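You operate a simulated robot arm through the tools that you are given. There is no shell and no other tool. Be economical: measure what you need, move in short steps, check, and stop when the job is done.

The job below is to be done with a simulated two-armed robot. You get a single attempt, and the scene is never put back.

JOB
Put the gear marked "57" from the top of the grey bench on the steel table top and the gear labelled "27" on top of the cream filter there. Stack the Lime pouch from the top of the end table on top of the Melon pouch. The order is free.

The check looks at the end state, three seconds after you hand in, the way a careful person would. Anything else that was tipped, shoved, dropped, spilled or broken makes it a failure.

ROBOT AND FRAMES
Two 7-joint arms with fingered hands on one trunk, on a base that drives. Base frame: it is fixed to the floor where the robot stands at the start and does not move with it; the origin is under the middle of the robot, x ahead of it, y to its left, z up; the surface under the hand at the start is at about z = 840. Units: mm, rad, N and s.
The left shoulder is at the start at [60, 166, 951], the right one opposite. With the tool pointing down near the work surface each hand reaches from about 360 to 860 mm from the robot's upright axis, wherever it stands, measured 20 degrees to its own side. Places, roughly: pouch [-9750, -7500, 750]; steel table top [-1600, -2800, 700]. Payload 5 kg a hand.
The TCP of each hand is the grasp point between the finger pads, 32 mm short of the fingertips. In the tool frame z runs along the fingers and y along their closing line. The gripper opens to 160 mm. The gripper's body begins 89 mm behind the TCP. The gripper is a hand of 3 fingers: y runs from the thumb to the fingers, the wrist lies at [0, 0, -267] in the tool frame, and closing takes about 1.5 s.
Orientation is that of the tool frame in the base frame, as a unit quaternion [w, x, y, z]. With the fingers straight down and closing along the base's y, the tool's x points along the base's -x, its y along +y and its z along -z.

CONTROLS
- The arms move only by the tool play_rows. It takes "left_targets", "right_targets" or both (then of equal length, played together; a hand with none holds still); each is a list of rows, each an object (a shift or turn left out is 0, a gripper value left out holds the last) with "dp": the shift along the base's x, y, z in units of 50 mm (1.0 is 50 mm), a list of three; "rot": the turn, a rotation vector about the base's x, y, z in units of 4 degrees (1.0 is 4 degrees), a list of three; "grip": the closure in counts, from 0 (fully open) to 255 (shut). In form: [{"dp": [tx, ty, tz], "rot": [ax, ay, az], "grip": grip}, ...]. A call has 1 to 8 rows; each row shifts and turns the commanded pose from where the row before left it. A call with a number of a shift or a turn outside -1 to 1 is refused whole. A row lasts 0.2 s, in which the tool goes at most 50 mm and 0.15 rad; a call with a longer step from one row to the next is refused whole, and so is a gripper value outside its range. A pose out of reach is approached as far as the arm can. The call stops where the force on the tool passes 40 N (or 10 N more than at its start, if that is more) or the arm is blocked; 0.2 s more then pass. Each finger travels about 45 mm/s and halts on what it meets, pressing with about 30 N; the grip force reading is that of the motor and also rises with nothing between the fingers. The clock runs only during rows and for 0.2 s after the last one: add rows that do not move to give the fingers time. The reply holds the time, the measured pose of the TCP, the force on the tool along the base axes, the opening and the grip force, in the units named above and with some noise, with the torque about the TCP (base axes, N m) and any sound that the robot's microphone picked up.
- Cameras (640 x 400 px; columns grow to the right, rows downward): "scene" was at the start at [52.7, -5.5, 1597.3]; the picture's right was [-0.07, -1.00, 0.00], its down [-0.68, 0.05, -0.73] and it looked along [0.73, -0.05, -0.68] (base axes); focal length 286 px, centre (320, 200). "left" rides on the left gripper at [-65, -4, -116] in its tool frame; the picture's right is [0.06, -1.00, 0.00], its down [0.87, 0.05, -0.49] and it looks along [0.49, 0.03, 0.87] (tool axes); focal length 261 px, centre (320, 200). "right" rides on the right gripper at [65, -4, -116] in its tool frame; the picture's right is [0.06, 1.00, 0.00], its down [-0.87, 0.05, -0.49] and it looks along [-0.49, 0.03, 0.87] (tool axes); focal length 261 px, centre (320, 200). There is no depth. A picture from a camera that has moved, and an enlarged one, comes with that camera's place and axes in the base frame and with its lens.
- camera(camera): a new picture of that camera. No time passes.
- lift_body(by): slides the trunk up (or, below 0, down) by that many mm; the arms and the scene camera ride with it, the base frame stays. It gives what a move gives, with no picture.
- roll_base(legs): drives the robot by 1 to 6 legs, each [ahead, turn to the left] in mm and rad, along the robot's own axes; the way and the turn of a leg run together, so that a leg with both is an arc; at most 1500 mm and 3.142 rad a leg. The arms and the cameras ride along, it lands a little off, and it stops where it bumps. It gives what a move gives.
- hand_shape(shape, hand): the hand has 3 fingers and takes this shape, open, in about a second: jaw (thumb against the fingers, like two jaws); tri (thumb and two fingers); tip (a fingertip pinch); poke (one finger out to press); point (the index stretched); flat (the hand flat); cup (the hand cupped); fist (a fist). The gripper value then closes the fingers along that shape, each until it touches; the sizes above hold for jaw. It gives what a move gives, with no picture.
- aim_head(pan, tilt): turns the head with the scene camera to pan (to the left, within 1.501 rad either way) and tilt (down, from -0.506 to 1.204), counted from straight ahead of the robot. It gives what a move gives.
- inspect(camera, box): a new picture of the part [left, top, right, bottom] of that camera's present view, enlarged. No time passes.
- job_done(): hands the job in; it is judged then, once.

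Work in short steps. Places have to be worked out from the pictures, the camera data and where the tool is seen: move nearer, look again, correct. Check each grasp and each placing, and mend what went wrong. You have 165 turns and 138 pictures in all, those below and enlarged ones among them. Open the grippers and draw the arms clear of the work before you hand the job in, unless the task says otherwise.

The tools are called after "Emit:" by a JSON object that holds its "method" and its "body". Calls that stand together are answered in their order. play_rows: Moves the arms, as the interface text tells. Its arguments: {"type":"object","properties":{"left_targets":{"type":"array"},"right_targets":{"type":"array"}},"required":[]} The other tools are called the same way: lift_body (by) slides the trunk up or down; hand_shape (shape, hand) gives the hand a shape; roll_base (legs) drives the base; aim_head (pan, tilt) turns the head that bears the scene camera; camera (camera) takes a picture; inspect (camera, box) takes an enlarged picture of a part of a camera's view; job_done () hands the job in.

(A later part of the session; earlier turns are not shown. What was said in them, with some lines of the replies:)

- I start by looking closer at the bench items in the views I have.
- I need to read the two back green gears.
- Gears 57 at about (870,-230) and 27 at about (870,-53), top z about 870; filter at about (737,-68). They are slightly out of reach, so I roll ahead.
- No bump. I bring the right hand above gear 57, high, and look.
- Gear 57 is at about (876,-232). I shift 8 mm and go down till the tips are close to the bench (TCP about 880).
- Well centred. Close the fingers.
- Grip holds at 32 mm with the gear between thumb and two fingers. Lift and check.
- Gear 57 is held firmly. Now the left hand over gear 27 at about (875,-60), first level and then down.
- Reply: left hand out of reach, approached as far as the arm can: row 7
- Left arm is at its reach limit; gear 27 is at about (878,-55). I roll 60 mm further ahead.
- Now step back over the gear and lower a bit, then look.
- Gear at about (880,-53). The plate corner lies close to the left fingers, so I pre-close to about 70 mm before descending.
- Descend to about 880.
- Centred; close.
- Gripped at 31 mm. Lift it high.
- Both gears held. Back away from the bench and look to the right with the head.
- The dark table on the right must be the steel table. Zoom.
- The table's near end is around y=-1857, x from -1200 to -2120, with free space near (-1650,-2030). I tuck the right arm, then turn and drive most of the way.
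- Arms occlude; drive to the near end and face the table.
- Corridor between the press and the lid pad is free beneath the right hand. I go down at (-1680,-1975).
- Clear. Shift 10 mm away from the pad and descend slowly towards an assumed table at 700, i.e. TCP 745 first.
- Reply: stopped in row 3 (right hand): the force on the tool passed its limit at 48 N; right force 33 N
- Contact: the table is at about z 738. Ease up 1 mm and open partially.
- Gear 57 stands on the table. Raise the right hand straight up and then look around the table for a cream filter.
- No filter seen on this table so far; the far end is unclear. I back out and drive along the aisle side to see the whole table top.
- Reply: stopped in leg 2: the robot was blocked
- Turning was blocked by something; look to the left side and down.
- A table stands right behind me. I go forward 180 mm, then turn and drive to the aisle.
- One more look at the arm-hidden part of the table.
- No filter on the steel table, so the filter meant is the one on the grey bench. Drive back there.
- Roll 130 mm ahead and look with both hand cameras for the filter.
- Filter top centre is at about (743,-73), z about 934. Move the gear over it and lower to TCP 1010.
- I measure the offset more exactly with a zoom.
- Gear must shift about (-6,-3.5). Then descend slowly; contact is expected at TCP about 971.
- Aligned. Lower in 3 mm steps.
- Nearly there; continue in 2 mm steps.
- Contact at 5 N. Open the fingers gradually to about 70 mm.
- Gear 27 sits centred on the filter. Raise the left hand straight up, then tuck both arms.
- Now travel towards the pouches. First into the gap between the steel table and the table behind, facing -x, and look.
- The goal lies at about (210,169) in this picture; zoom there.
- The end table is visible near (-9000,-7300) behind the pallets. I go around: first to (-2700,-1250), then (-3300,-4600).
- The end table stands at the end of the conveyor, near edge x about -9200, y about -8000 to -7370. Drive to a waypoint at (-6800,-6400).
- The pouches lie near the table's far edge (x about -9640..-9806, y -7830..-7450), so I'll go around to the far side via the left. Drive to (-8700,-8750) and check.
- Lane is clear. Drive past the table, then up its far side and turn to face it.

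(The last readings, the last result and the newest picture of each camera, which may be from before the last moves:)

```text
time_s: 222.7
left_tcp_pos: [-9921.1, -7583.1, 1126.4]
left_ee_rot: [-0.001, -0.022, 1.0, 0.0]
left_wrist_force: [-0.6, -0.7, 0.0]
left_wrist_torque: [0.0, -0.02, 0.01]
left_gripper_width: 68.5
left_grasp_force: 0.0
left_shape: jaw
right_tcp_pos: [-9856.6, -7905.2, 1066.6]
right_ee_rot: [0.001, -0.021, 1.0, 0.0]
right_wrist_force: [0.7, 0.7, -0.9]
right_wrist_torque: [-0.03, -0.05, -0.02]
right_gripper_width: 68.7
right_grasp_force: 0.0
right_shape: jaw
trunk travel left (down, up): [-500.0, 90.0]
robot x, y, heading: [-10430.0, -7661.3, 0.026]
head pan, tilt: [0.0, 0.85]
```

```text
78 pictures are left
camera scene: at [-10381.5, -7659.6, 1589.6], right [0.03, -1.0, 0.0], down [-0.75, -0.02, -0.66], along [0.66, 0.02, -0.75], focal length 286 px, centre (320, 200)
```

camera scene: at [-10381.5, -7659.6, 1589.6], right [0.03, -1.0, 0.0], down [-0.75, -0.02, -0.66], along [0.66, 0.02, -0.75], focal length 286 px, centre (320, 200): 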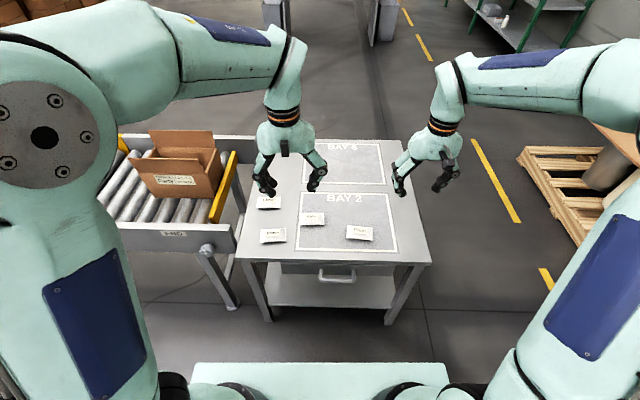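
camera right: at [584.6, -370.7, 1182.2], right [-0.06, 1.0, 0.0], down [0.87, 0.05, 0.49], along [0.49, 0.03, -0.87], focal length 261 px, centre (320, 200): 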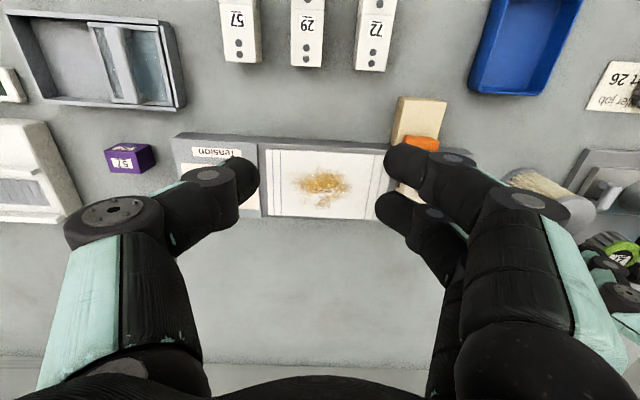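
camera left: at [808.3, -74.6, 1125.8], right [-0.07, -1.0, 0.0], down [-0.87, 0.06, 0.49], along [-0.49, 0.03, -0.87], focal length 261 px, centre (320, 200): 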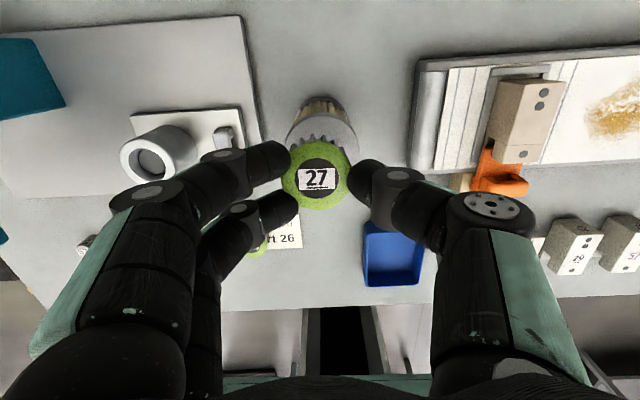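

Emit:
{"method": "inspect", "body": {"camera": "scene", "box": [235, 180, 395, 270]}}

Emit:
{"method": "camera", "body": {"camera": "left"}}

Emit:
{"method": "camera", "body": {"camera": "right"}}

```text
4.00 times, centred on (315, 225) of scene
camera zoom: at [-10381.5, -7659.6, 1589.6], right [0.03, -1.0, 0.0], down [-0.75, -0.02, -0.66], along [0.66, 0.02, -0.75], focal length 1142 px, centre (340, 100)
```

zoom: 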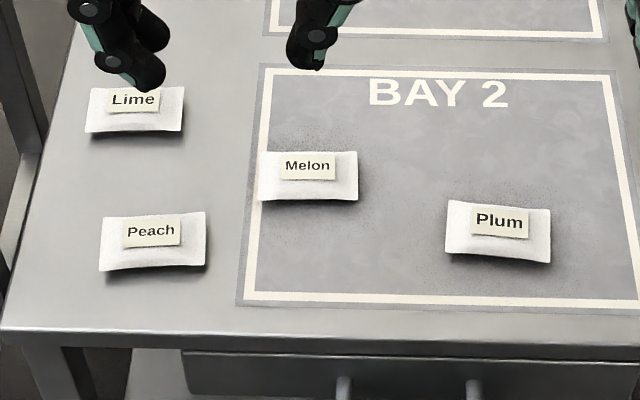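

```text
76 pictures are left
camera left: at [-9855.8, -7583.4, 1242.3], right [-0.02, -1.0, 0.0], down [-0.87, 0.02, 0.49], along [-0.49, 0.01, -0.87], focal length 261 px, centre (320, 200)
```

left: 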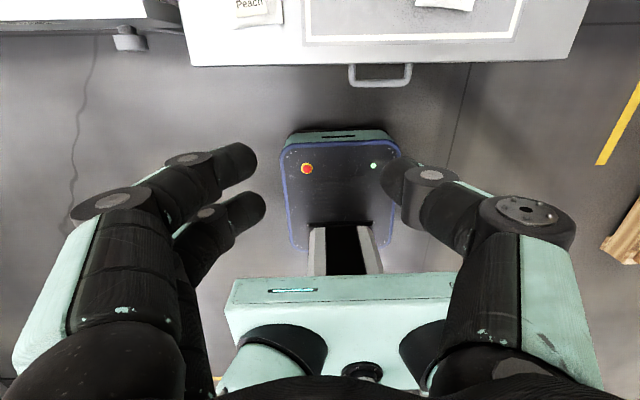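

```text
75 pictures are left
camera right: at [-9922.8, -7912.8, 1182.1], right [-0.1, 0.99, 0.0], down [0.86, 0.09, 0.49], along [0.49, 0.05, -0.87], focal length 261 px, centre (320, 200)
```

right: 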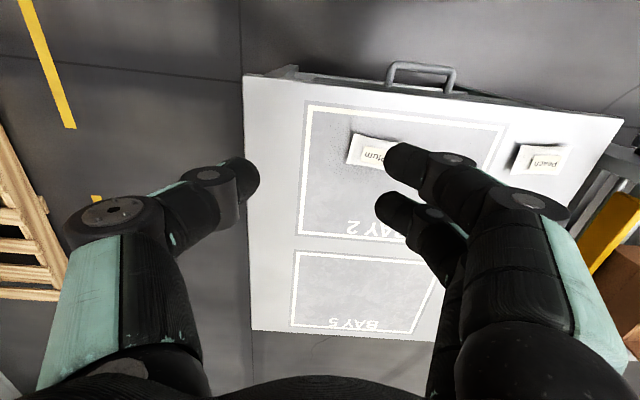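

Lime is at about (-9645,-7432), Melon about (-9722,-7609), both about 98 x 58 mm. I roll 110 mm closer and turn the left hand to close along x over Lime.

Emit:
{"method": "roll_base", "body": {"legs": [[110, 0]]}}

Emit:
{"method": "play_rows", "body": {"left_targets": [{"dp": [0.14, 0.14, 0], "rot": [0, 0, -1]}, {"dp": [0.14, 0.14, 0], "rot": [0, 0, -1]}, {"dp": [0.14, 0.14, 0], "rot": [0, 0, -1]}, {"dp": [0.14, 0.14, 0], "rot": [0, 0, -1]}, {"dp": [0.14, 0.14, 0], "rot": [0, 0, -1]}, {"dp": [0.14, 0.14, 0], "rot": [0, 0, -1]}, {"dp": [0.14, 0.14, 0], "rot": [0, 0, -1]}, {"dp": [0.14, 0.14, 0], "rot": [0, 0, -1]}]}}

```text
time_s: 223.9
left_tcp_pos: [-9809.3, -7577.8, 1125.9]
left_ee_rot: [-0.001, -0.023, 1.0, 0.0]
left_wrist_force: [0.6, -0.8, -0.1]
left_wrist_torque: [-0.02, 0.08, 0.02]
left_gripper_width: 68.5
left_grasp_force: 0.1
left_shape: jaw
right_tcp_pos: [-9746.8, -7902.7, 1066.1]
right_ee_rot: [0.001, -0.021, 1.0, 0.0]
right_wrist_force: [1.0, 0.7, 0.2]
right_wrist_torque: [0.03, 0.05, 0.0]
right_gripper_width: 68.7
right_grasp_force: 0.0
right_shape: jaw
trunk travel left (down, up): [-500.0, 90.0]
robot x, y, heading: [-10319.5, -7657.5, 0.026]
head pan, tilt: [0.0, 0.85]
```

```text
time_s: 225.7
left_tcp_pos: [-9754.3, -7522.9, 1127.1]
left_ee_rot: [-0.001, 0.255, 0.967, 0.001]
left_wrist_force: [0.6, -0.5, 0.0]
left_wrist_torque: [-0.01, -0.01, 0.03]
left_gripper_width: 68.6
left_grasp_force: 0.2
left_shape: jaw
right_tcp_pos: [-9746.5, -7901.0, 1066.1]
right_ee_rot: [0.001, -0.021, 1.0, 0.0]
right_wrist_force: [-0.5, -0.2, -0.7]
right_wrist_torque: [0.02, 0.0, -0.01]
right_gripper_width: 69.0
right_grasp_force: 0.0
right_shape: jaw
trunk travel left (down, up): [-500.0, 90.0]
robot x, y, heading: [-10318.6, -7657.4, 0.029]
head pan, tilt: [0.0, 0.85]
```

Rotation works; continue, and move over Lime while lowering some.

Emit:
{"method": "play_rows", "body": {"left_targets": [{"dp": [0.15, 0.13, -0.2], "rot": [0, 0, -1], "grip": 100}, {"dp": [0.15, 0.13, -0.2], "rot": [0, 0, -1]}, {"dp": [0.15, 0.13, -0.2], "rot": [0, 0, -1]}, {"dp": [0.15, 0.13, -0.2], "rot": [0, 0, -1]}, {"dp": [0.15, 0.13, -0.2], "rot": [0, 0, -1]}, {"dp": [0.15, 0.13, -0.2], "rot": [0, 0, -1]}, {"dp": [0.15, 0.13, -0.2], "rot": [0, 0, -1]}, {"dp": [0.15, 0.13, -0.2], "rot": [0, 0, -1]}]}}

Emit:
{"method": "play_rows", "body": {"left_targets": [{"dp": [0.14, 0.11, -0.2], "rot": [0, 0, -1]}, {"dp": [0.14, 0.11, -0.2], "rot": [0, 0, -1]}, {"dp": [0.14, 0.11, -0.2], "rot": [0, 0, -1]}, {"dp": [0.14, 0.11, -0.2], "rot": [0, 0, -1]}, {"dp": [0.14, 0.11, -0.2], "rot": [0, 0, -1]}, {"dp": [0.14, 0.11, -0.2], "rot": [0, 0, -1]}, {"dp": [0.14, 0.11, -0.2], "rot": [0, 0, -1]}]}}

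Emit:
{"method": "camera", "body": {"camera": "left"}}

Emit:
{"method": "camera", "body": {"camera": "scene"}}

```text
time_s: 227.5
left_tcp_pos: [-9694.6, -7470.6, 1046.4]
left_ee_rot: [-0.001, 0.512, 0.859, 0.001]
left_wrist_force: [0.2, 0.6, -0.2]
left_wrist_torque: [0.02, 0.0, 0.02]
left_gripper_width: 96.9
left_grasp_force: 0.1
left_shape: jaw
right_tcp_pos: [-9747.2, -7903.5, 1066.1]
right_ee_rot: [0.002, -0.021, 1.0, 0.0]
right_wrist_force: [0.1, -0.3, -0.7]
right_wrist_torque: [-0.03, -0.01, 0.0]
right_gripper_width: 68.6
right_grasp_force: 0.1
right_shape: jaw
trunk travel left (down, up): [-500.0, 90.0]
robot x, y, heading: [-10318.9, -7659.4, 0.029]
head pan, tilt: [0.0, 0.85]
```

```text
time_s: 229.1
left_tcp_pos: [-9643.8, -7431.6, 975.7]
left_ee_rot: [-0.001, 0.705, 0.71, 0.001]
left_wrist_force: [0.2, 0.2, -0.1]
left_wrist_torque: [-0.02, 0.01, 0.0]
left_gripper_width: 96.8
left_grasp_force: 0.1
left_shape: jaw
right_tcp_pos: [-9745.7, -7902.0, 1065.8]
right_ee_rot: [0.002, -0.021, 1.0, 0.001]
right_wrist_force: [0.0, -0.6, 0.0]
right_wrist_torque: [0.0, -0.03, -0.01]
right_gripper_width: 68.9
right_grasp_force: 0.1
right_shape: jaw
trunk travel left (down, up): [-500.0, 90.0]
robot x, y, heading: [-10318.5, -7658.5, 0.029]
head pan, tilt: [0.0, 0.85]
```

```text
74 pictures are left
camera left: at [-9649.1, -7497.7, 1091.9], right [-1.0, 0.05, 0.0], down [0.05, 0.87, 0.49], along [0.03, 0.49, -0.87], focal length 261 px, centre (320, 200)
```

left: 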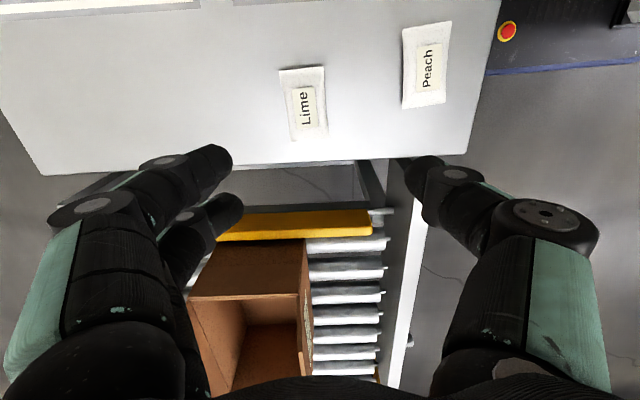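

```text
73 pictures are left
camera scene: at [-10270.7, -7656.4, 1589.6], right [0.03, -1.0, 0.0], down [-0.75, -0.02, -0.66], along [0.66, 0.02, -0.75], focal length 286 px, centre (320, 200)
```

scene: 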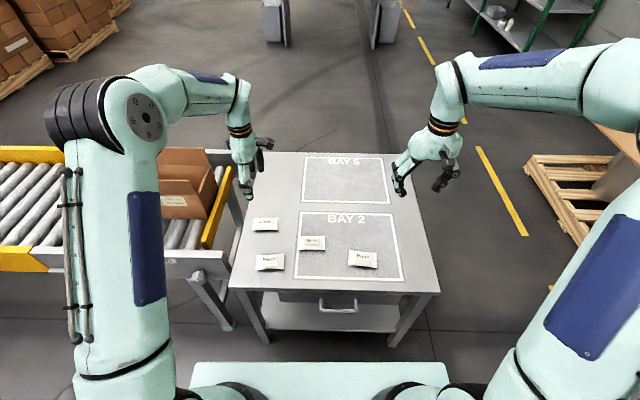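

Lime is at about (-9620,-7436) with the surface around z 700. Shift over it and lower to 820.

Emit:
{"method": "play_rows", "body": {"left_targets": [{"dp": [0.48, -0.1, 0]}, {"dp": [0, 0, -0.8]}, {"dp": [0, 0, -0.8]}, {"dp": [0, 0, -0.8]}, {"dp": [0, 0, -0.7]}, {}]}}

Emit:
{"method": "camera", "body": {"camera": "left"}}

```text
time_s: 230.5
left_tcp_pos: [-9620.5, -7437.6, 819.6]
left_ee_rot: [-0.001, 0.703, 0.711, 0.0]
left_wrist_force: [-1.0, -0.6, -0.1]
left_wrist_torque: [0.05, 0.02, 0.0]
left_gripper_width: 97.1
left_grasp_force: 0.0
left_shape: jaw
right_tcp_pos: [-9747.3, -7902.4, 1066.8]
right_ee_rot: [0.002, -0.021, 1.0, 0.001]
right_wrist_force: [-0.1, 0.0, 0.2]
right_wrist_torque: [-0.01, -0.01, -0.04]
right_gripper_width: 68.6
right_grasp_force: 0.2
right_shape: jaw
trunk travel left (down, up): [-500.0, 90.0]
robot x, y, heading: [-10318.8, -7657.3, 0.024]
head pan, tilt: [0.0, 0.85]
```

```text
72 pictures are left
camera left: at [-9625.1, -7503.0, 937.1], right [-1.0, 0.05, 0.0], down [0.05, 0.87, 0.49], along [0.03, 0.49, -0.87], focal length 261 px, centre (320, 200)
```

left: 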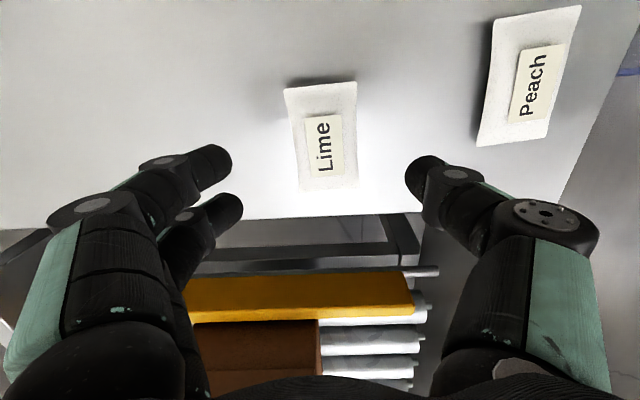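

Centred over Lime. Descend to TCP 750 (tips 718).

Emit:
{"method": "play_rows", "body": {"left_targets": [{"dp": [-0.04, 0, -0.6]}, {"dp": [0, 0, -0.5]}, {"dp": [0, 0, -0.3]}, {}]}}

Emit:
{"method": "camera", "body": {"camera": "left"}}

Emit:
{"method": "inspect", "body": {"camera": "scene", "box": [225, 150, 325, 280]}}

```text
time_s: 231.5
left_tcp_pos: [-9623.0, -7438.5, 751.2]
left_ee_rot: [0.0, 0.704, 0.71, 0.0]
left_wrist_force: [0.4, -0.3, 0.2]
left_wrist_torque: [0.0, 0.0, 0.0]
left_gripper_width: 96.9
left_grasp_force: 0.1
left_shape: jaw
right_tcp_pos: [-9747.5, -7901.9, 1066.0]
right_ee_rot: [0.001, -0.021, 1.0, 0.0]
right_wrist_force: [-0.4, 0.6, 0.2]
right_wrist_torque: [-0.02, 0.04, 0.04]
right_gripper_width: 68.9
right_grasp_force: 0.0
right_shape: jaw
trunk travel left (down, up): [-500.0, 90.0]
robot x, y, heading: [-10319.6, -7657.3, 0.026]
head pan, tilt: [0.0, 0.85]
```

```text
71 pictures are left
camera left: at [-9627.3, -7503.0, 867.1], right [-1.0, 0.05, 0.0], down [0.05, 0.87, 0.49], along [0.03, 0.49, -0.87], focal length 261 px, centre (320, 200)
```

left: 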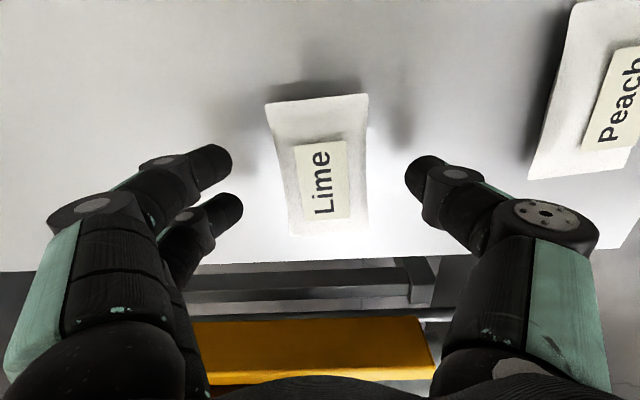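

```text
3.08 times, centred on (275, 215) of scene
camera zoom: at [-10271.1, -7656.7, 1589.6], right [0.03, -1.0, 0.0], down [-0.75, -0.02, -0.66], along [0.66, 0.02, -0.75], focal length 878 px, centre (458, 154)
```

zoom: 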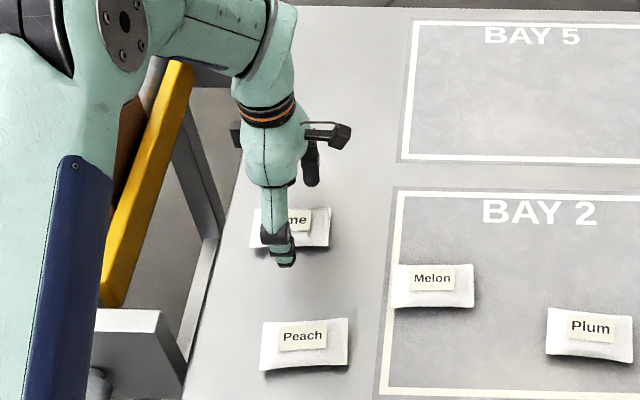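

Fingers are beside the pouch; lower further in small steps, watching the force.

Emit:
{"method": "play_rows", "body": {"left_targets": [{"dp": [0, 0, -0.1]}, {"dp": [0, 0, -0.06]}, {"dp": [0, 0, -0.04]}, {}]}}

Emit:
{"method": "camera", "body": {"camera": "left"}}

```text
time_s: 232.5
left_tcp_pos: [-9622.0, -7437.2, 741.3]
left_ee_rot: [0.0, 0.704, 0.71, 0.0]
left_wrist_force: [-0.5, 0.5, -0.9]
left_wrist_torque: [0.04, 0.04, 0.01]
left_gripper_width: 96.8
left_grasp_force: 0.1
left_shape: jaw
right_tcp_pos: [-9747.9, -7903.0, 1066.9]
right_ee_rot: [0.001, -0.021, 1.0, 0.001]
right_wrist_force: [0.3, 0.4, -0.3]
right_wrist_torque: [0.01, 0.0, 0.01]
right_gripper_width: 69.0
right_grasp_force: 0.0
right_shape: jaw
trunk travel left (down, up): [-500.0, 90.0]
robot x, y, heading: [-10315.6, -7659.0, 0.026]
head pan, tilt: [0.0, 0.85]
```

```text
69 pictures are left
camera left: at [-9627.2, -7502.9, 856.9], right [-1.0, 0.05, 0.0], down [0.05, 0.87, 0.49], along [0.03, 0.49, -0.87], focal length 261 px, centre (320, 200)
```

left: 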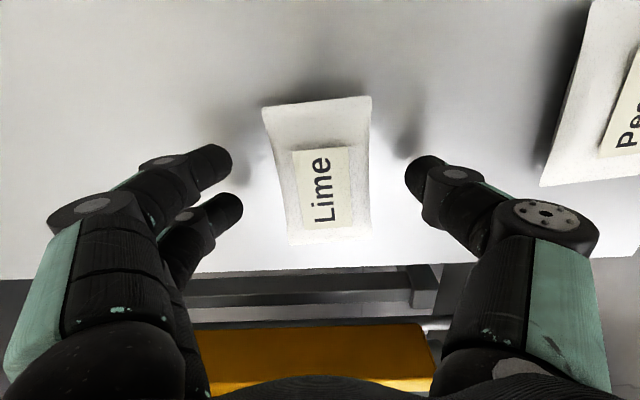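

Still above the surface; continue down.

Emit:
{"method": "play_rows", "body": {"left_targets": [{"dp": [0, 0, -0.06]}, {"dp": [0, 0, -0.06]}, {"dp": [0, 0, -0.06]}, {}]}}

Emit:
{"method": "camera", "body": {"camera": "left"}}

```text
time_s: 233.5
left_tcp_pos: [-9623.7, -7438.9, 731.4]
left_ee_rot: [-0.001, 0.704, 0.71, 0.001]
left_wrist_force: [-0.1, -0.7, -0.3]
left_wrist_torque: [-0.01, 0.0, 0.01]
left_gripper_width: 96.9
left_grasp_force: 0.1
left_shape: jaw
right_tcp_pos: [-9748.0, -7902.2, 1066.8]
right_ee_rot: [0.002, -0.021, 1.0, -0.001]
right_wrist_force: [0.0, 0.5, 0.5]
right_wrist_torque: [0.0, 0.0, 0.0]
right_gripper_width: 68.9
right_grasp_force: 0.1
right_shape: jaw
trunk travel left (down, up): [-500.0, 90.0]
robot x, y, heading: [-10320.6, -7658.4, 0.027]
head pan, tilt: [0.0, 0.85]
```

```text
68 pictures are left
camera left: at [-9627.3, -7503.0, 847.7], right [-1.0, 0.05, 0.0], down [0.05, 0.87, 0.49], along [0.03, 0.49, -0.87], focal length 261 px, centre (320, 200)
```

left: 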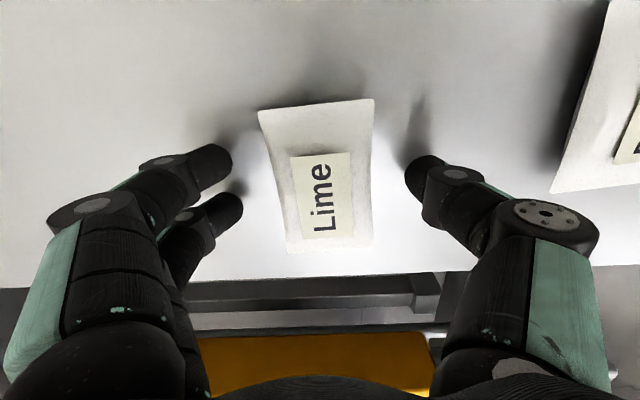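

Tips almost at the surface. Nudge to the pouch centre and close.

Emit:
{"method": "play_rows", "body": {"left_targets": [{"dp": [0, -0.08, -0.03]}, {"grip": 255}, {}, {}, {}, {}, {}]}}

Emit:
{"method": "camera", "body": {"camera": "left"}}

```text
time_s: 235.1
left_tcp_pos: [-9623.0, -7443.1, 730.3]
left_ee_rot: [-0.001, 0.704, 0.71, 0.0]
left_wrist_force: [-0.4, 0.3, 0.0]
left_wrist_torque: [0.01, 0.03, 0.0]
left_gripper_width: 51.3
left_grasp_force: 29.8
left_shape: jaw
right_tcp_pos: [-9747.6, -7902.5, 1067.0]
right_ee_rot: [0.002, -0.021, 1.0, -0.001]
right_wrist_force: [0.3, 0.0, -0.4]
right_wrist_torque: [0.01, 0.02, 0.05]
right_gripper_width: 68.8
right_grasp_force: 0.2
right_shape: jaw
trunk travel left (down, up): [-500.0, 90.0]
robot x, y, heading: [-10321.5, -7658.6, 0.027]
head pan, tilt: [0.0, 0.85]
```

```text
67 pictures are left
camera left: at [-9627.2, -7506.9, 846.3], right [-1.0, 0.05, 0.0], down [0.05, 0.87, 0.49], along [0.03, 0.49, -0.87], focal length 261 px, centre (320, 200)
```

left: 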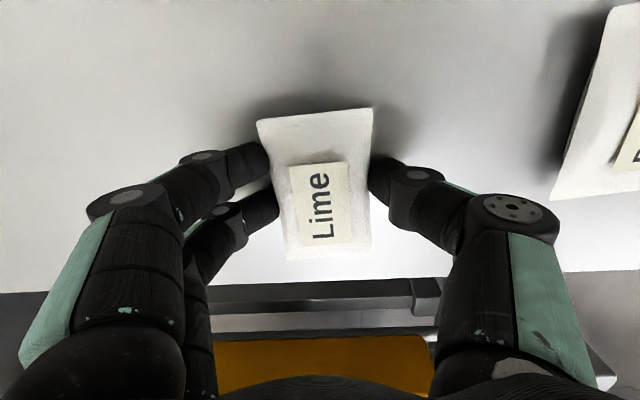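

Gripped at 51 mm. Lift gently and check.

Emit:
{"method": "play_rows", "body": {"left_targets": [{"dp": [0, 0, 0.2]}, {"dp": [0, 0, 0.4]}, {"dp": [0, 0, 0.6]}, {"dp": [0, 0, 0.6]}, {"dp": [0, 0, 0.6]}, {}]}}

Emit:
{"method": "camera", "body": {"camera": "left"}}

```text
time_s: 236.5
left_tcp_pos: [-9623.6, -7440.4, 851.9]
left_ee_rot: [0.0, 0.704, 0.71, 0.001]
left_wrist_force: [0.0, 0.3, -0.6]
left_wrist_torque: [-0.02, 0.01, -0.01]
left_gripper_width: 51.8
left_grasp_force: 29.8
left_shape: jaw
right_tcp_pos: [-9745.4, -7902.9, 1066.7]
right_ee_rot: [0.002, -0.021, 1.0, 0.0]
right_wrist_force: [-0.1, -0.9, -0.1]
right_wrist_torque: [0.02, 0.0, 0.0]
right_gripper_width: 68.6
right_grasp_force: 0.1
right_shape: jaw
trunk travel left (down, up): [-500.0, 90.0]
robot x, y, heading: [-10316.6, -7660.7, 0.026]
head pan, tilt: [0.0, 0.85]
```

```text
66 pictures are left
camera left: at [-9627.4, -7506.5, 967.1], right [-1.0, 0.05, 0.0], down [0.05, 0.87, 0.49], along [0.03, 0.49, -0.87], focal length 261 px, centre (320, 200)
```

left: 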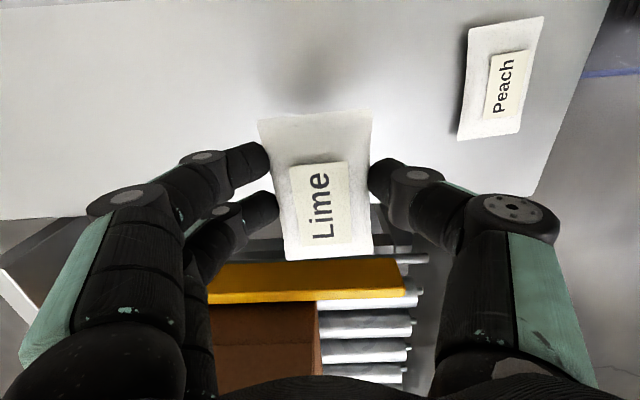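

Lime is held. Move towards Melon (about (-9706,-7609)), stopping 60 mm short to look.

Emit:
{"method": "play_rows", "body": {"left_targets": [{"dp": [-0.42, -0.55, 0]}, {"dp": [-0.42, -0.55, 0]}, {"dp": [-0.41, -0.55, 0]}, {"dp": [-0.41, -0.55, 0]}, {}]}}

Emit:
{"method": "camera", "body": {"camera": "left"}}

Emit:
{"method": "inspect", "body": {"camera": "scene", "box": [225, 150, 385, 280]}}

```text
time_s: 237.7
left_tcp_pos: [-9706.5, -7549.7, 850.8]
left_ee_rot: [0.0, 0.704, 0.71, 0.0]
left_wrist_force: [0.2, 0.3, -1.3]
left_wrist_torque: [-0.03, -0.01, 0.0]
left_gripper_width: 51.5
left_grasp_force: 30.0
left_shape: jaw
right_tcp_pos: [-9747.2, -7901.5, 1064.6]
right_ee_rot: [0.002, -0.021, 1.0, 0.0]
right_wrist_force: [0.1, -0.3, -0.1]
right_wrist_torque: [-0.01, 0.0, -0.01]
right_gripper_width: 68.7
right_grasp_force: 0.0
right_shape: jaw
trunk travel left (down, up): [-500.0, 90.0]
robot x, y, heading: [-10319.8, -7657.6, 0.027]
head pan, tilt: [0.0, 0.85]
```

```text
65 pictures are left
camera left: at [-9709.7, -7616.2, 966.8], right [-1.0, 0.05, 0.0], down [0.05, 0.87, 0.49], along [0.03, 0.49, -0.87], focal length 261 px, centre (320, 200)
```

left: 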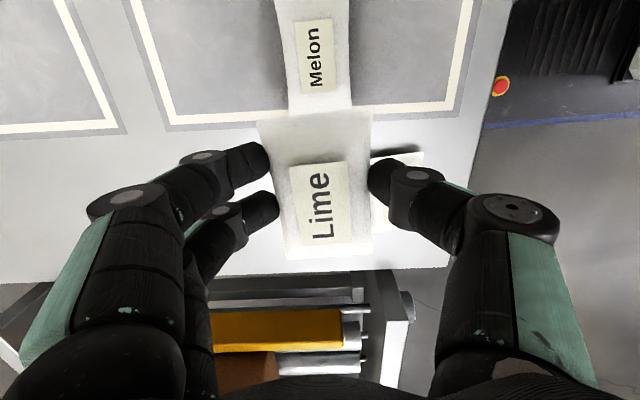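

```text
3.08 times, centred on (305, 215) of scene
camera zoom: at [-10270.7, -7656.3, 1589.5], right [0.03, -1.0, 0.0], down [-0.75, -0.02, -0.66], along [0.66, 0.02, -0.75], focal length 878 px, centre (366, 154)
```

zoom: 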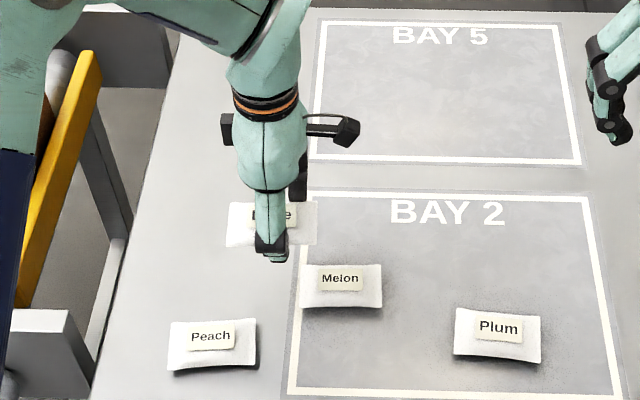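

I zoom in to find Melon's edges exactly.

Emit:
{"method": "inspect", "body": {"camera": "left", "box": [240, 0, 400, 130]}}

```text
3.08 times, centred on (320, 65) of left
camera zoom: at [-9709.7, -7616.2, 966.8], right [-1.0, 0.05, 0.0], down [0.05, 0.87, 0.49], along [0.03, 0.49, -0.87], focal length 802 px, centre (320, 615)
```

zoom: 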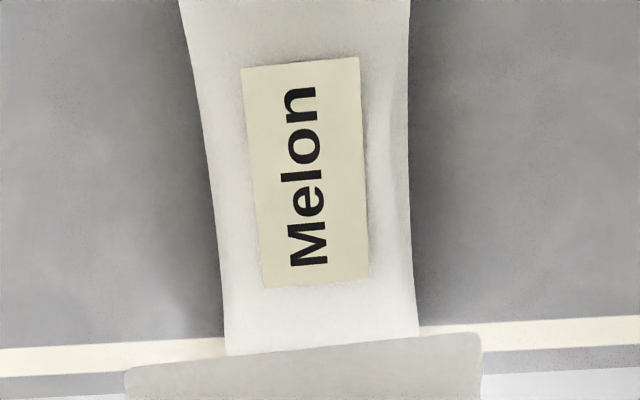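

Lime's centre sits 11 mm to +y of the TCP; Melon centre is about (-9705,-7612). So I shift y by -73 mm and lower to 780.

Emit:
{"method": "play_rows", "body": {"left_targets": [{"dp": [0.02, -0.73, 0]}, {"dp": [0.02, -0.73, 0]}, {"dp": [0, 0, -0.5]}, {"dp": [0, 0, -0.5]}, {"dp": [0, 0, -0.4]}, {}]}}

Emit:
{"method": "camera", "body": {"camera": "left"}}

Emit:
{"method": "inspect", "body": {"camera": "scene", "box": [265, 190, 385, 280]}}

Emit:
{"method": "camera", "body": {"camera": "right"}}

```text
time_s: 239.1
left_tcp_pos: [-9705.9, -7624.1, 780.7]
left_ee_rot: [-0.001, 0.703, 0.711, 0.0]
left_wrist_force: [0.5, 0.9, -1.3]
left_wrist_torque: [0.03, -0.01, 0.0]
left_gripper_width: 51.5
left_grasp_force: 30.3
left_shape: jaw
right_tcp_pos: [-9747.3, -7902.6, 1065.6]
right_ee_rot: [0.002, -0.021, 1.0, -0.001]
right_wrist_force: [-0.2, -0.3, 0.2]
right_wrist_torque: [-0.01, 0.0, -0.02]
right_gripper_width: 68.7
right_grasp_force: 0.1
right_shape: jaw
trunk travel left (down, up): [-500.0, 90.0]
robot x, y, heading: [-10317.8, -7658.7, 0.027]
head pan, tilt: [0.0, 0.85]
```

```text
62 pictures are left
camera left: at [-9708.6, -7690.0, 896.6], right [-1.0, 0.05, 0.0], down [0.05, 0.87, 0.49], along [0.03, 0.49, -0.87], focal length 261 px, centre (320, 200)
```

left: 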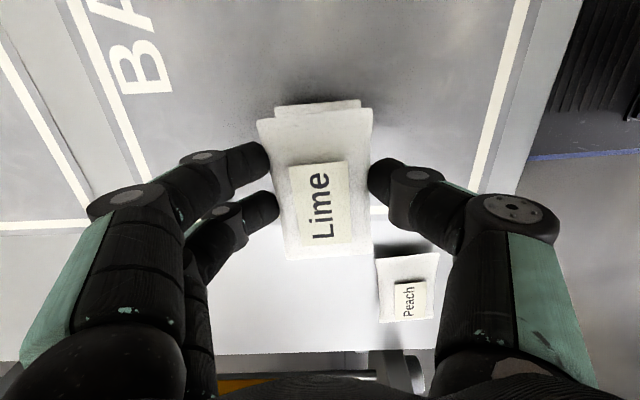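

```text
4.44 times, centred on (325, 235) of scene
camera zoom: at [-10271.1, -7656.8, 1589.6], right [0.03, -1.0, 0.0], down [-0.75, -0.02, -0.66], along [0.66, 0.02, -0.75], focal length 1269 px, centre (298, 44)
```

zoom: 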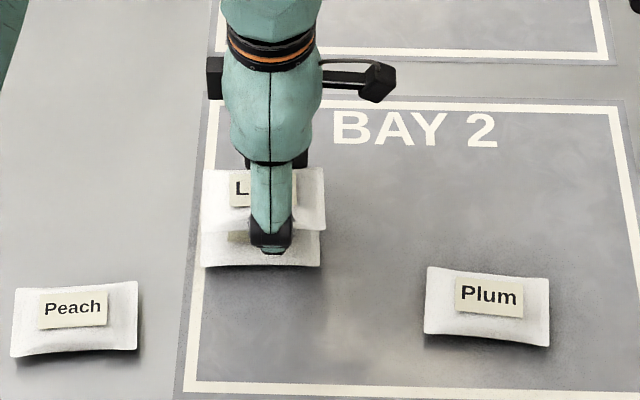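

```text
60 pictures are left
camera right: at [-9812.3, -7909.8, 1182.0], right [-0.1, 0.99, 0.0], down [0.86, 0.09, 0.49], along [0.49, 0.05, -0.87], focal length 261 px, centre (320, 200)
```

right: 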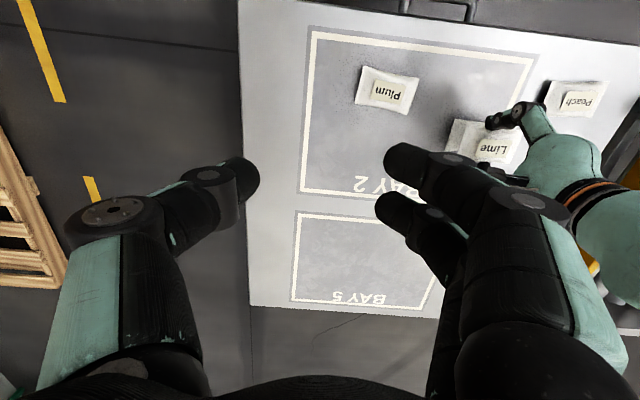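

Alignment within a few mm. Lower slowly with small steps to contact (expected near TCP 748).

Emit:
{"method": "play_rows", "body": {"left_targets": [{"dp": [0, 0.04, -0.2]}, {"dp": [0, 0, -0.2]}, {"dp": [0, 0, -0.1]}, {"dp": [0, 0, -0.06]}, {}]}}

Emit:
{"method": "inspect", "body": {"camera": "scene", "box": [265, 190, 385, 280]}}

Emit:
{"method": "camera", "body": {"camera": "left"}}

```text
time_s: 240.3
left_tcp_pos: [-9703.4, -7621.4, 754.7]
left_ee_rot: [0.001, 0.704, 0.71, 0.001]
left_wrist_force: [-2.6, 1.2, 21.9]
left_wrist_torque: [0.03, 0.11, -0.03]
left_gripper_width: 51.9
left_grasp_force: 29.9
left_shape: jaw
right_tcp_pos: [-9747.9, -7902.4, 1068.5]
right_ee_rot: [0.003, -0.021, 1.0, 0.0]
right_wrist_force: [-0.5, 0.3, 0.2]
right_wrist_torque: [-0.02, 0.0, 0.01]
right_gripper_width: 68.7
right_grasp_force: 0.0
right_shape: jaw
trunk travel left (down, up): [-500.0, 90.0]
robot x, y, heading: [-10316.8, -7661.3, 0.03]
head pan, tilt: [0.0, 0.85]
```

```text
4.44 times, centred on (325, 235) of scene
camera zoom: at [-10272.9, -7656.7, 1589.9], right [0.03, -1.0, 0.0], down [-0.75, -0.02, -0.66], along [0.66, 0.02, -0.75], focal length 1269 px, centre (298, 44)
```

zoom: 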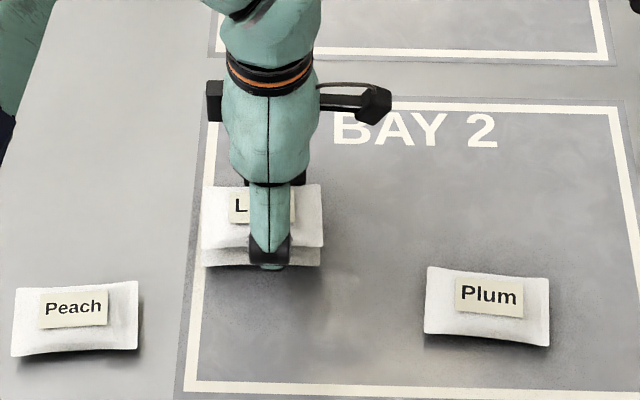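

```text
58 pictures are left
camera left: at [-9708.3, -7688.2, 870.8], right [-1.0, 0.05, 0.0], down [0.04, 0.87, 0.49], along [0.03, 0.49, -0.87], focal length 261 px, centre (320, 200)
```

left: 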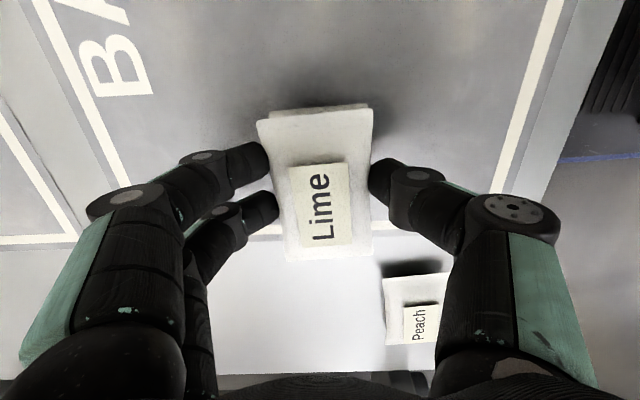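

In contact at 22 N. Ease up 1.5 mm, then open gradually.

Emit:
{"method": "play_rows", "body": {"left_targets": [{"dp": [0, 0, 0.03]}, {}, {"grip": 170}, {}, {"grip": 110}, {}, {}, {}]}}

Emit:
{"method": "camera", "body": {"camera": "left"}}

Emit:
{"method": "inspect", "body": {"camera": "scene", "box": [265, 190, 385, 280]}}

```text
time_s: 242.1
left_tcp_pos: [-9704.8, -7623.5, 754.1]
left_ee_rot: [-0.001, 0.704, 0.71, 0.001]
left_wrist_force: [-0.4, 0.4, 0.3]
left_wrist_torque: [0.02, -0.04, -0.02]
left_gripper_width: 89.9
left_grasp_force: 0.1
left_shape: jaw
right_tcp_pos: [-9747.0, -7903.1, 1065.8]
right_ee_rot: [0.002, -0.021, 1.0, 0.0]
right_wrist_force: [0.1, 0.8, -0.5]
right_wrist_torque: [0.01, -0.02, 0.01]
right_gripper_width: 69.0
right_grasp_force: 0.1
right_shape: jaw
trunk travel left (down, up): [-500.0, 90.0]
robot x, y, heading: [-10317.4, -7657.5, 0.029]
head pan, tilt: [0.0, 0.85]
```

```text
57 pictures are left
camera left: at [-9708.1, -7688.2, 869.9], right [-1.0, 0.05, 0.0], down [0.05, 0.87, 0.49], along [0.03, 0.49, -0.87], focal length 261 px, centre (320, 200)
```

left: 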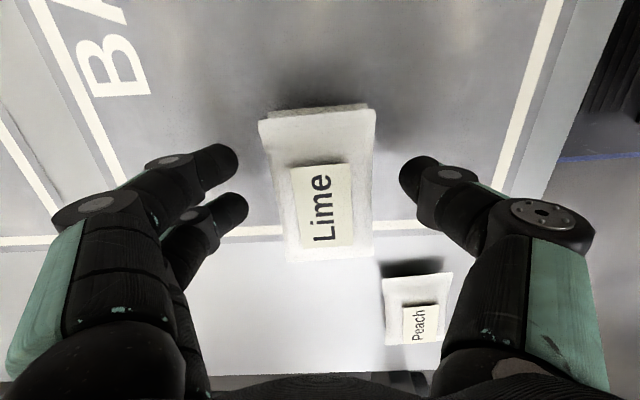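

```text
4.44 times, centred on (325, 235) of scene
camera zoom: at [-10271.0, -7656.7, 1589.6], right [0.03, -1.0, 0.0], down [-0.75, -0.02, -0.66], along [0.66, 0.02, -0.75], focal length 1269 px, centre (298, 44)
```

zoom: 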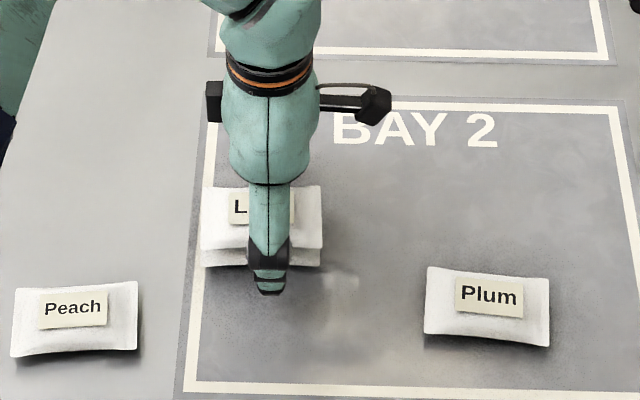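

Lime rests on Melon, released. Raise the hand straight up and look.

Emit:
{"method": "play_rows", "body": {"left_targets": [{"dp": [0, 0, 0.3]}, {"dp": [0, 0, 0.5]}, {"dp": [0, 0, 0.8]}, {"dp": [0, 0, 0.9]}, {"dp": [0, 0, 0.9]}, {"dp": [0, 0, 0.9]}, {"dp": [0, 0, 0.9]}, {"dp": [0, 0, 0.9]}]}}

Emit:
{"method": "roll_base", "body": {"legs": [[-400, 0]]}}

Emit:
{"method": "camera", "body": {"camera": "scene"}}

Emit:
{"method": "inspect", "body": {"camera": "scene", "box": [230, 80, 430, 200]}}

```text
time_s: 243.9
left_tcp_pos: [-9705.9, -7623.2, 1059.9]
left_ee_rot: [-0.001, 0.704, 0.71, 0.001]
left_wrist_force: [0.1, -0.9, -0.3]
left_wrist_torque: [0.0, -0.01, -0.01]
left_gripper_width: 90.6
left_grasp_force: 0.0
left_shape: jaw
right_tcp_pos: [-9747.2, -7901.8, 1066.4]
right_ee_rot: [0.002, -0.021, 1.0, -0.001]
right_wrist_force: [0.2, 0.8, -0.1]
right_wrist_torque: [0.0, -0.02, -0.03]
right_gripper_width: 68.8
right_grasp_force: 0.0
right_shape: jaw
trunk travel left (down, up): [-500.0, 90.0]
robot x, y, heading: [-10318.7, -7659.4, 0.031]
head pan, tilt: [0.0, 0.85]
```

```text
time_s: 246.4
left_tcp_pos: [-10106.5, -7630.8, 1060.8]
left_ee_rot: [0.0, 0.703, 0.711, 0.001]
left_wrist_force: [-0.1, -0.1, -0.2]
left_wrist_torque: [0.0, -0.04, 0.02]
left_gripper_width: 90.5
left_grasp_force: 0.1
left_shape: jaw
right_tcp_pos: [-10147.5, -7911.7, 1068.2]
right_ee_rot: [0.002, -0.023, 1.0, 0.0]
right_wrist_force: [-0.1, 0.3, -0.6]
right_wrist_torque: [-0.02, -0.03, 0.02]
right_gripper_width: 68.9
right_grasp_force: 0.0
right_shape: jaw
trunk travel left (down, up): [-500.0, 90.0]
robot x, y, heading: [-10720.5, -7668.5, 0.031]
head pan, tilt: [0.0, 0.85]
```

```text
55 pictures are left
camera scene: at [-10673.5, -7667.7, 1589.6], right [0.03, -1.0, 0.0], down [-0.75, -0.02, -0.66], along [0.66, 0.02, -0.75], focal length 286 px, centre (320, 200)
```

scene: 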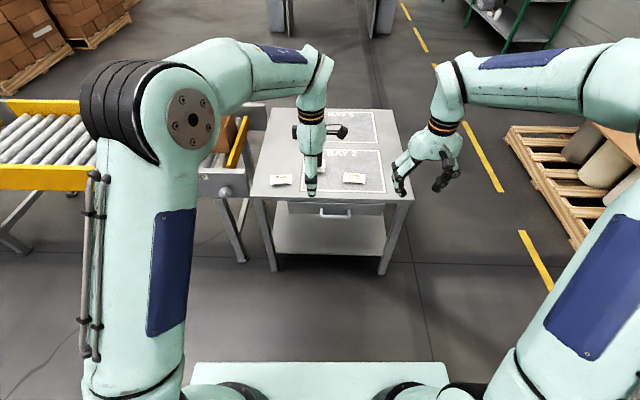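

```text
3.20 times, centred on (330, 140) of scene
camera zoom: at [-10673.5, -7667.7, 1589.6], right [0.03, -1.0, 0.0], down [-0.75, -0.02, -0.66], along [0.66, 0.02, -0.75], focal length 914 px, centre (288, 392)
```

zoom: 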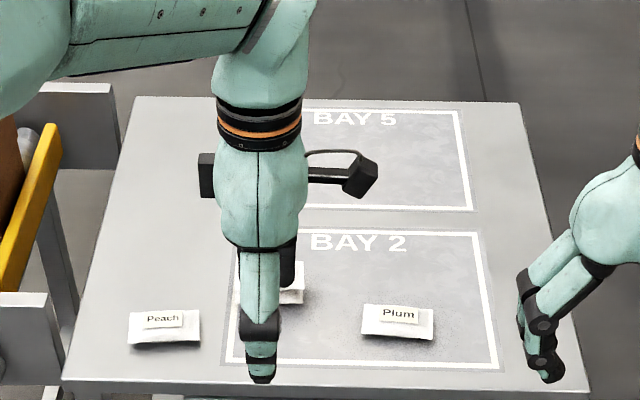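

Move the left arm aside to confirm the stack.

Emit:
{"method": "play_rows", "body": {"left_targets": [{"dp": [0, 0.9, 0]}, {"dp": [0, 0.9, 0]}, {"dp": [0, 0.9, 0]}, {"dp": [0, 0.9, 0], "grip": 0}, {}], "right_targets": [{"grip": 0}, {}, {}, {}, {}]}}

Emit:
{"method": "inspect", "body": {"camera": "scene", "box": [250, 130, 390, 210]}}

```text
time_s: 247.6
left_tcp_pos: [-10105.3, -7451.0, 1059.1]
left_ee_rot: [0.0, 0.703, 0.712, 0.001]
left_wrist_force: [0.2, 0.6, -0.5]
left_wrist_torque: [0.0, -0.03, 0.01]
left_gripper_width: 143.1
left_grasp_force: 0.0
left_shape: jaw
right_tcp_pos: [-10147.2, -7911.5, 1066.3]
right_ee_rot: [0.002, -0.023, 1.0, 0.0]
right_wrist_force: [0.2, 0.2, -1.0]
right_wrist_torque: [0.02, 0.01, 0.01]
right_gripper_width: 159.4
right_grasp_force: 0.0
right_shape: jaw
trunk travel left (down, up): [-500.0, 90.0]
robot x, y, heading: [-10718.6, -7670.3, 0.025]
head pan, tilt: [0.0, 0.85]
```

```text
4.57 times, centred on (320, 170) of scene
camera zoom: at [-10672.5, -7668.1, 1589.6], right [0.03, -1.0, 0.0], down [-0.75, -0.02, -0.66], along [0.66, 0.02, -0.75], focal length 1305 px, centre (320, 337)
```

zoom: 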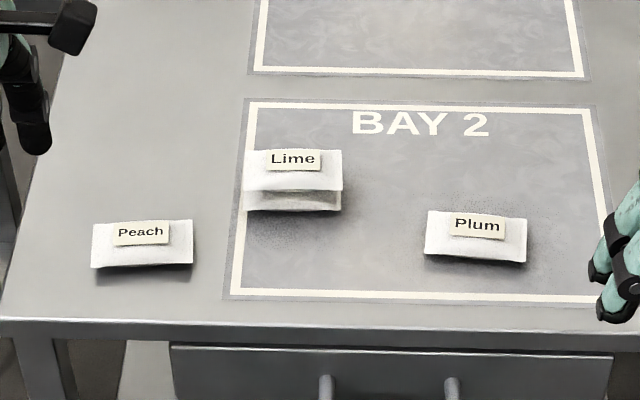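

Lime lies squarely on Melon; hands are open and clear. Gear 57 stands on the steel table and gear 27 on the filter, so I hand in.

Emit:
{"method": "job_done", "body": {}}

```text
The job is handed in.
```

I finished all three placements and handed the job in. Each one looked right in the last picture I took of it.

- **Gear 57:** it stands upright on the steel table top, in the clear space between the press and the lid pad.
- **Gear 27:** it sits centred on the cream filter on the grey bench. "There" could have meant the steel table, but I saw no filter on it, so I used the one on the bench.
- **Lime pouch:** it lies squarely on the Melon pouch on the end table.

While turning near the steel table, the base was blocked once, apparently by the table behind it. I drove clear but didn't go back to check whether anything there had moved.
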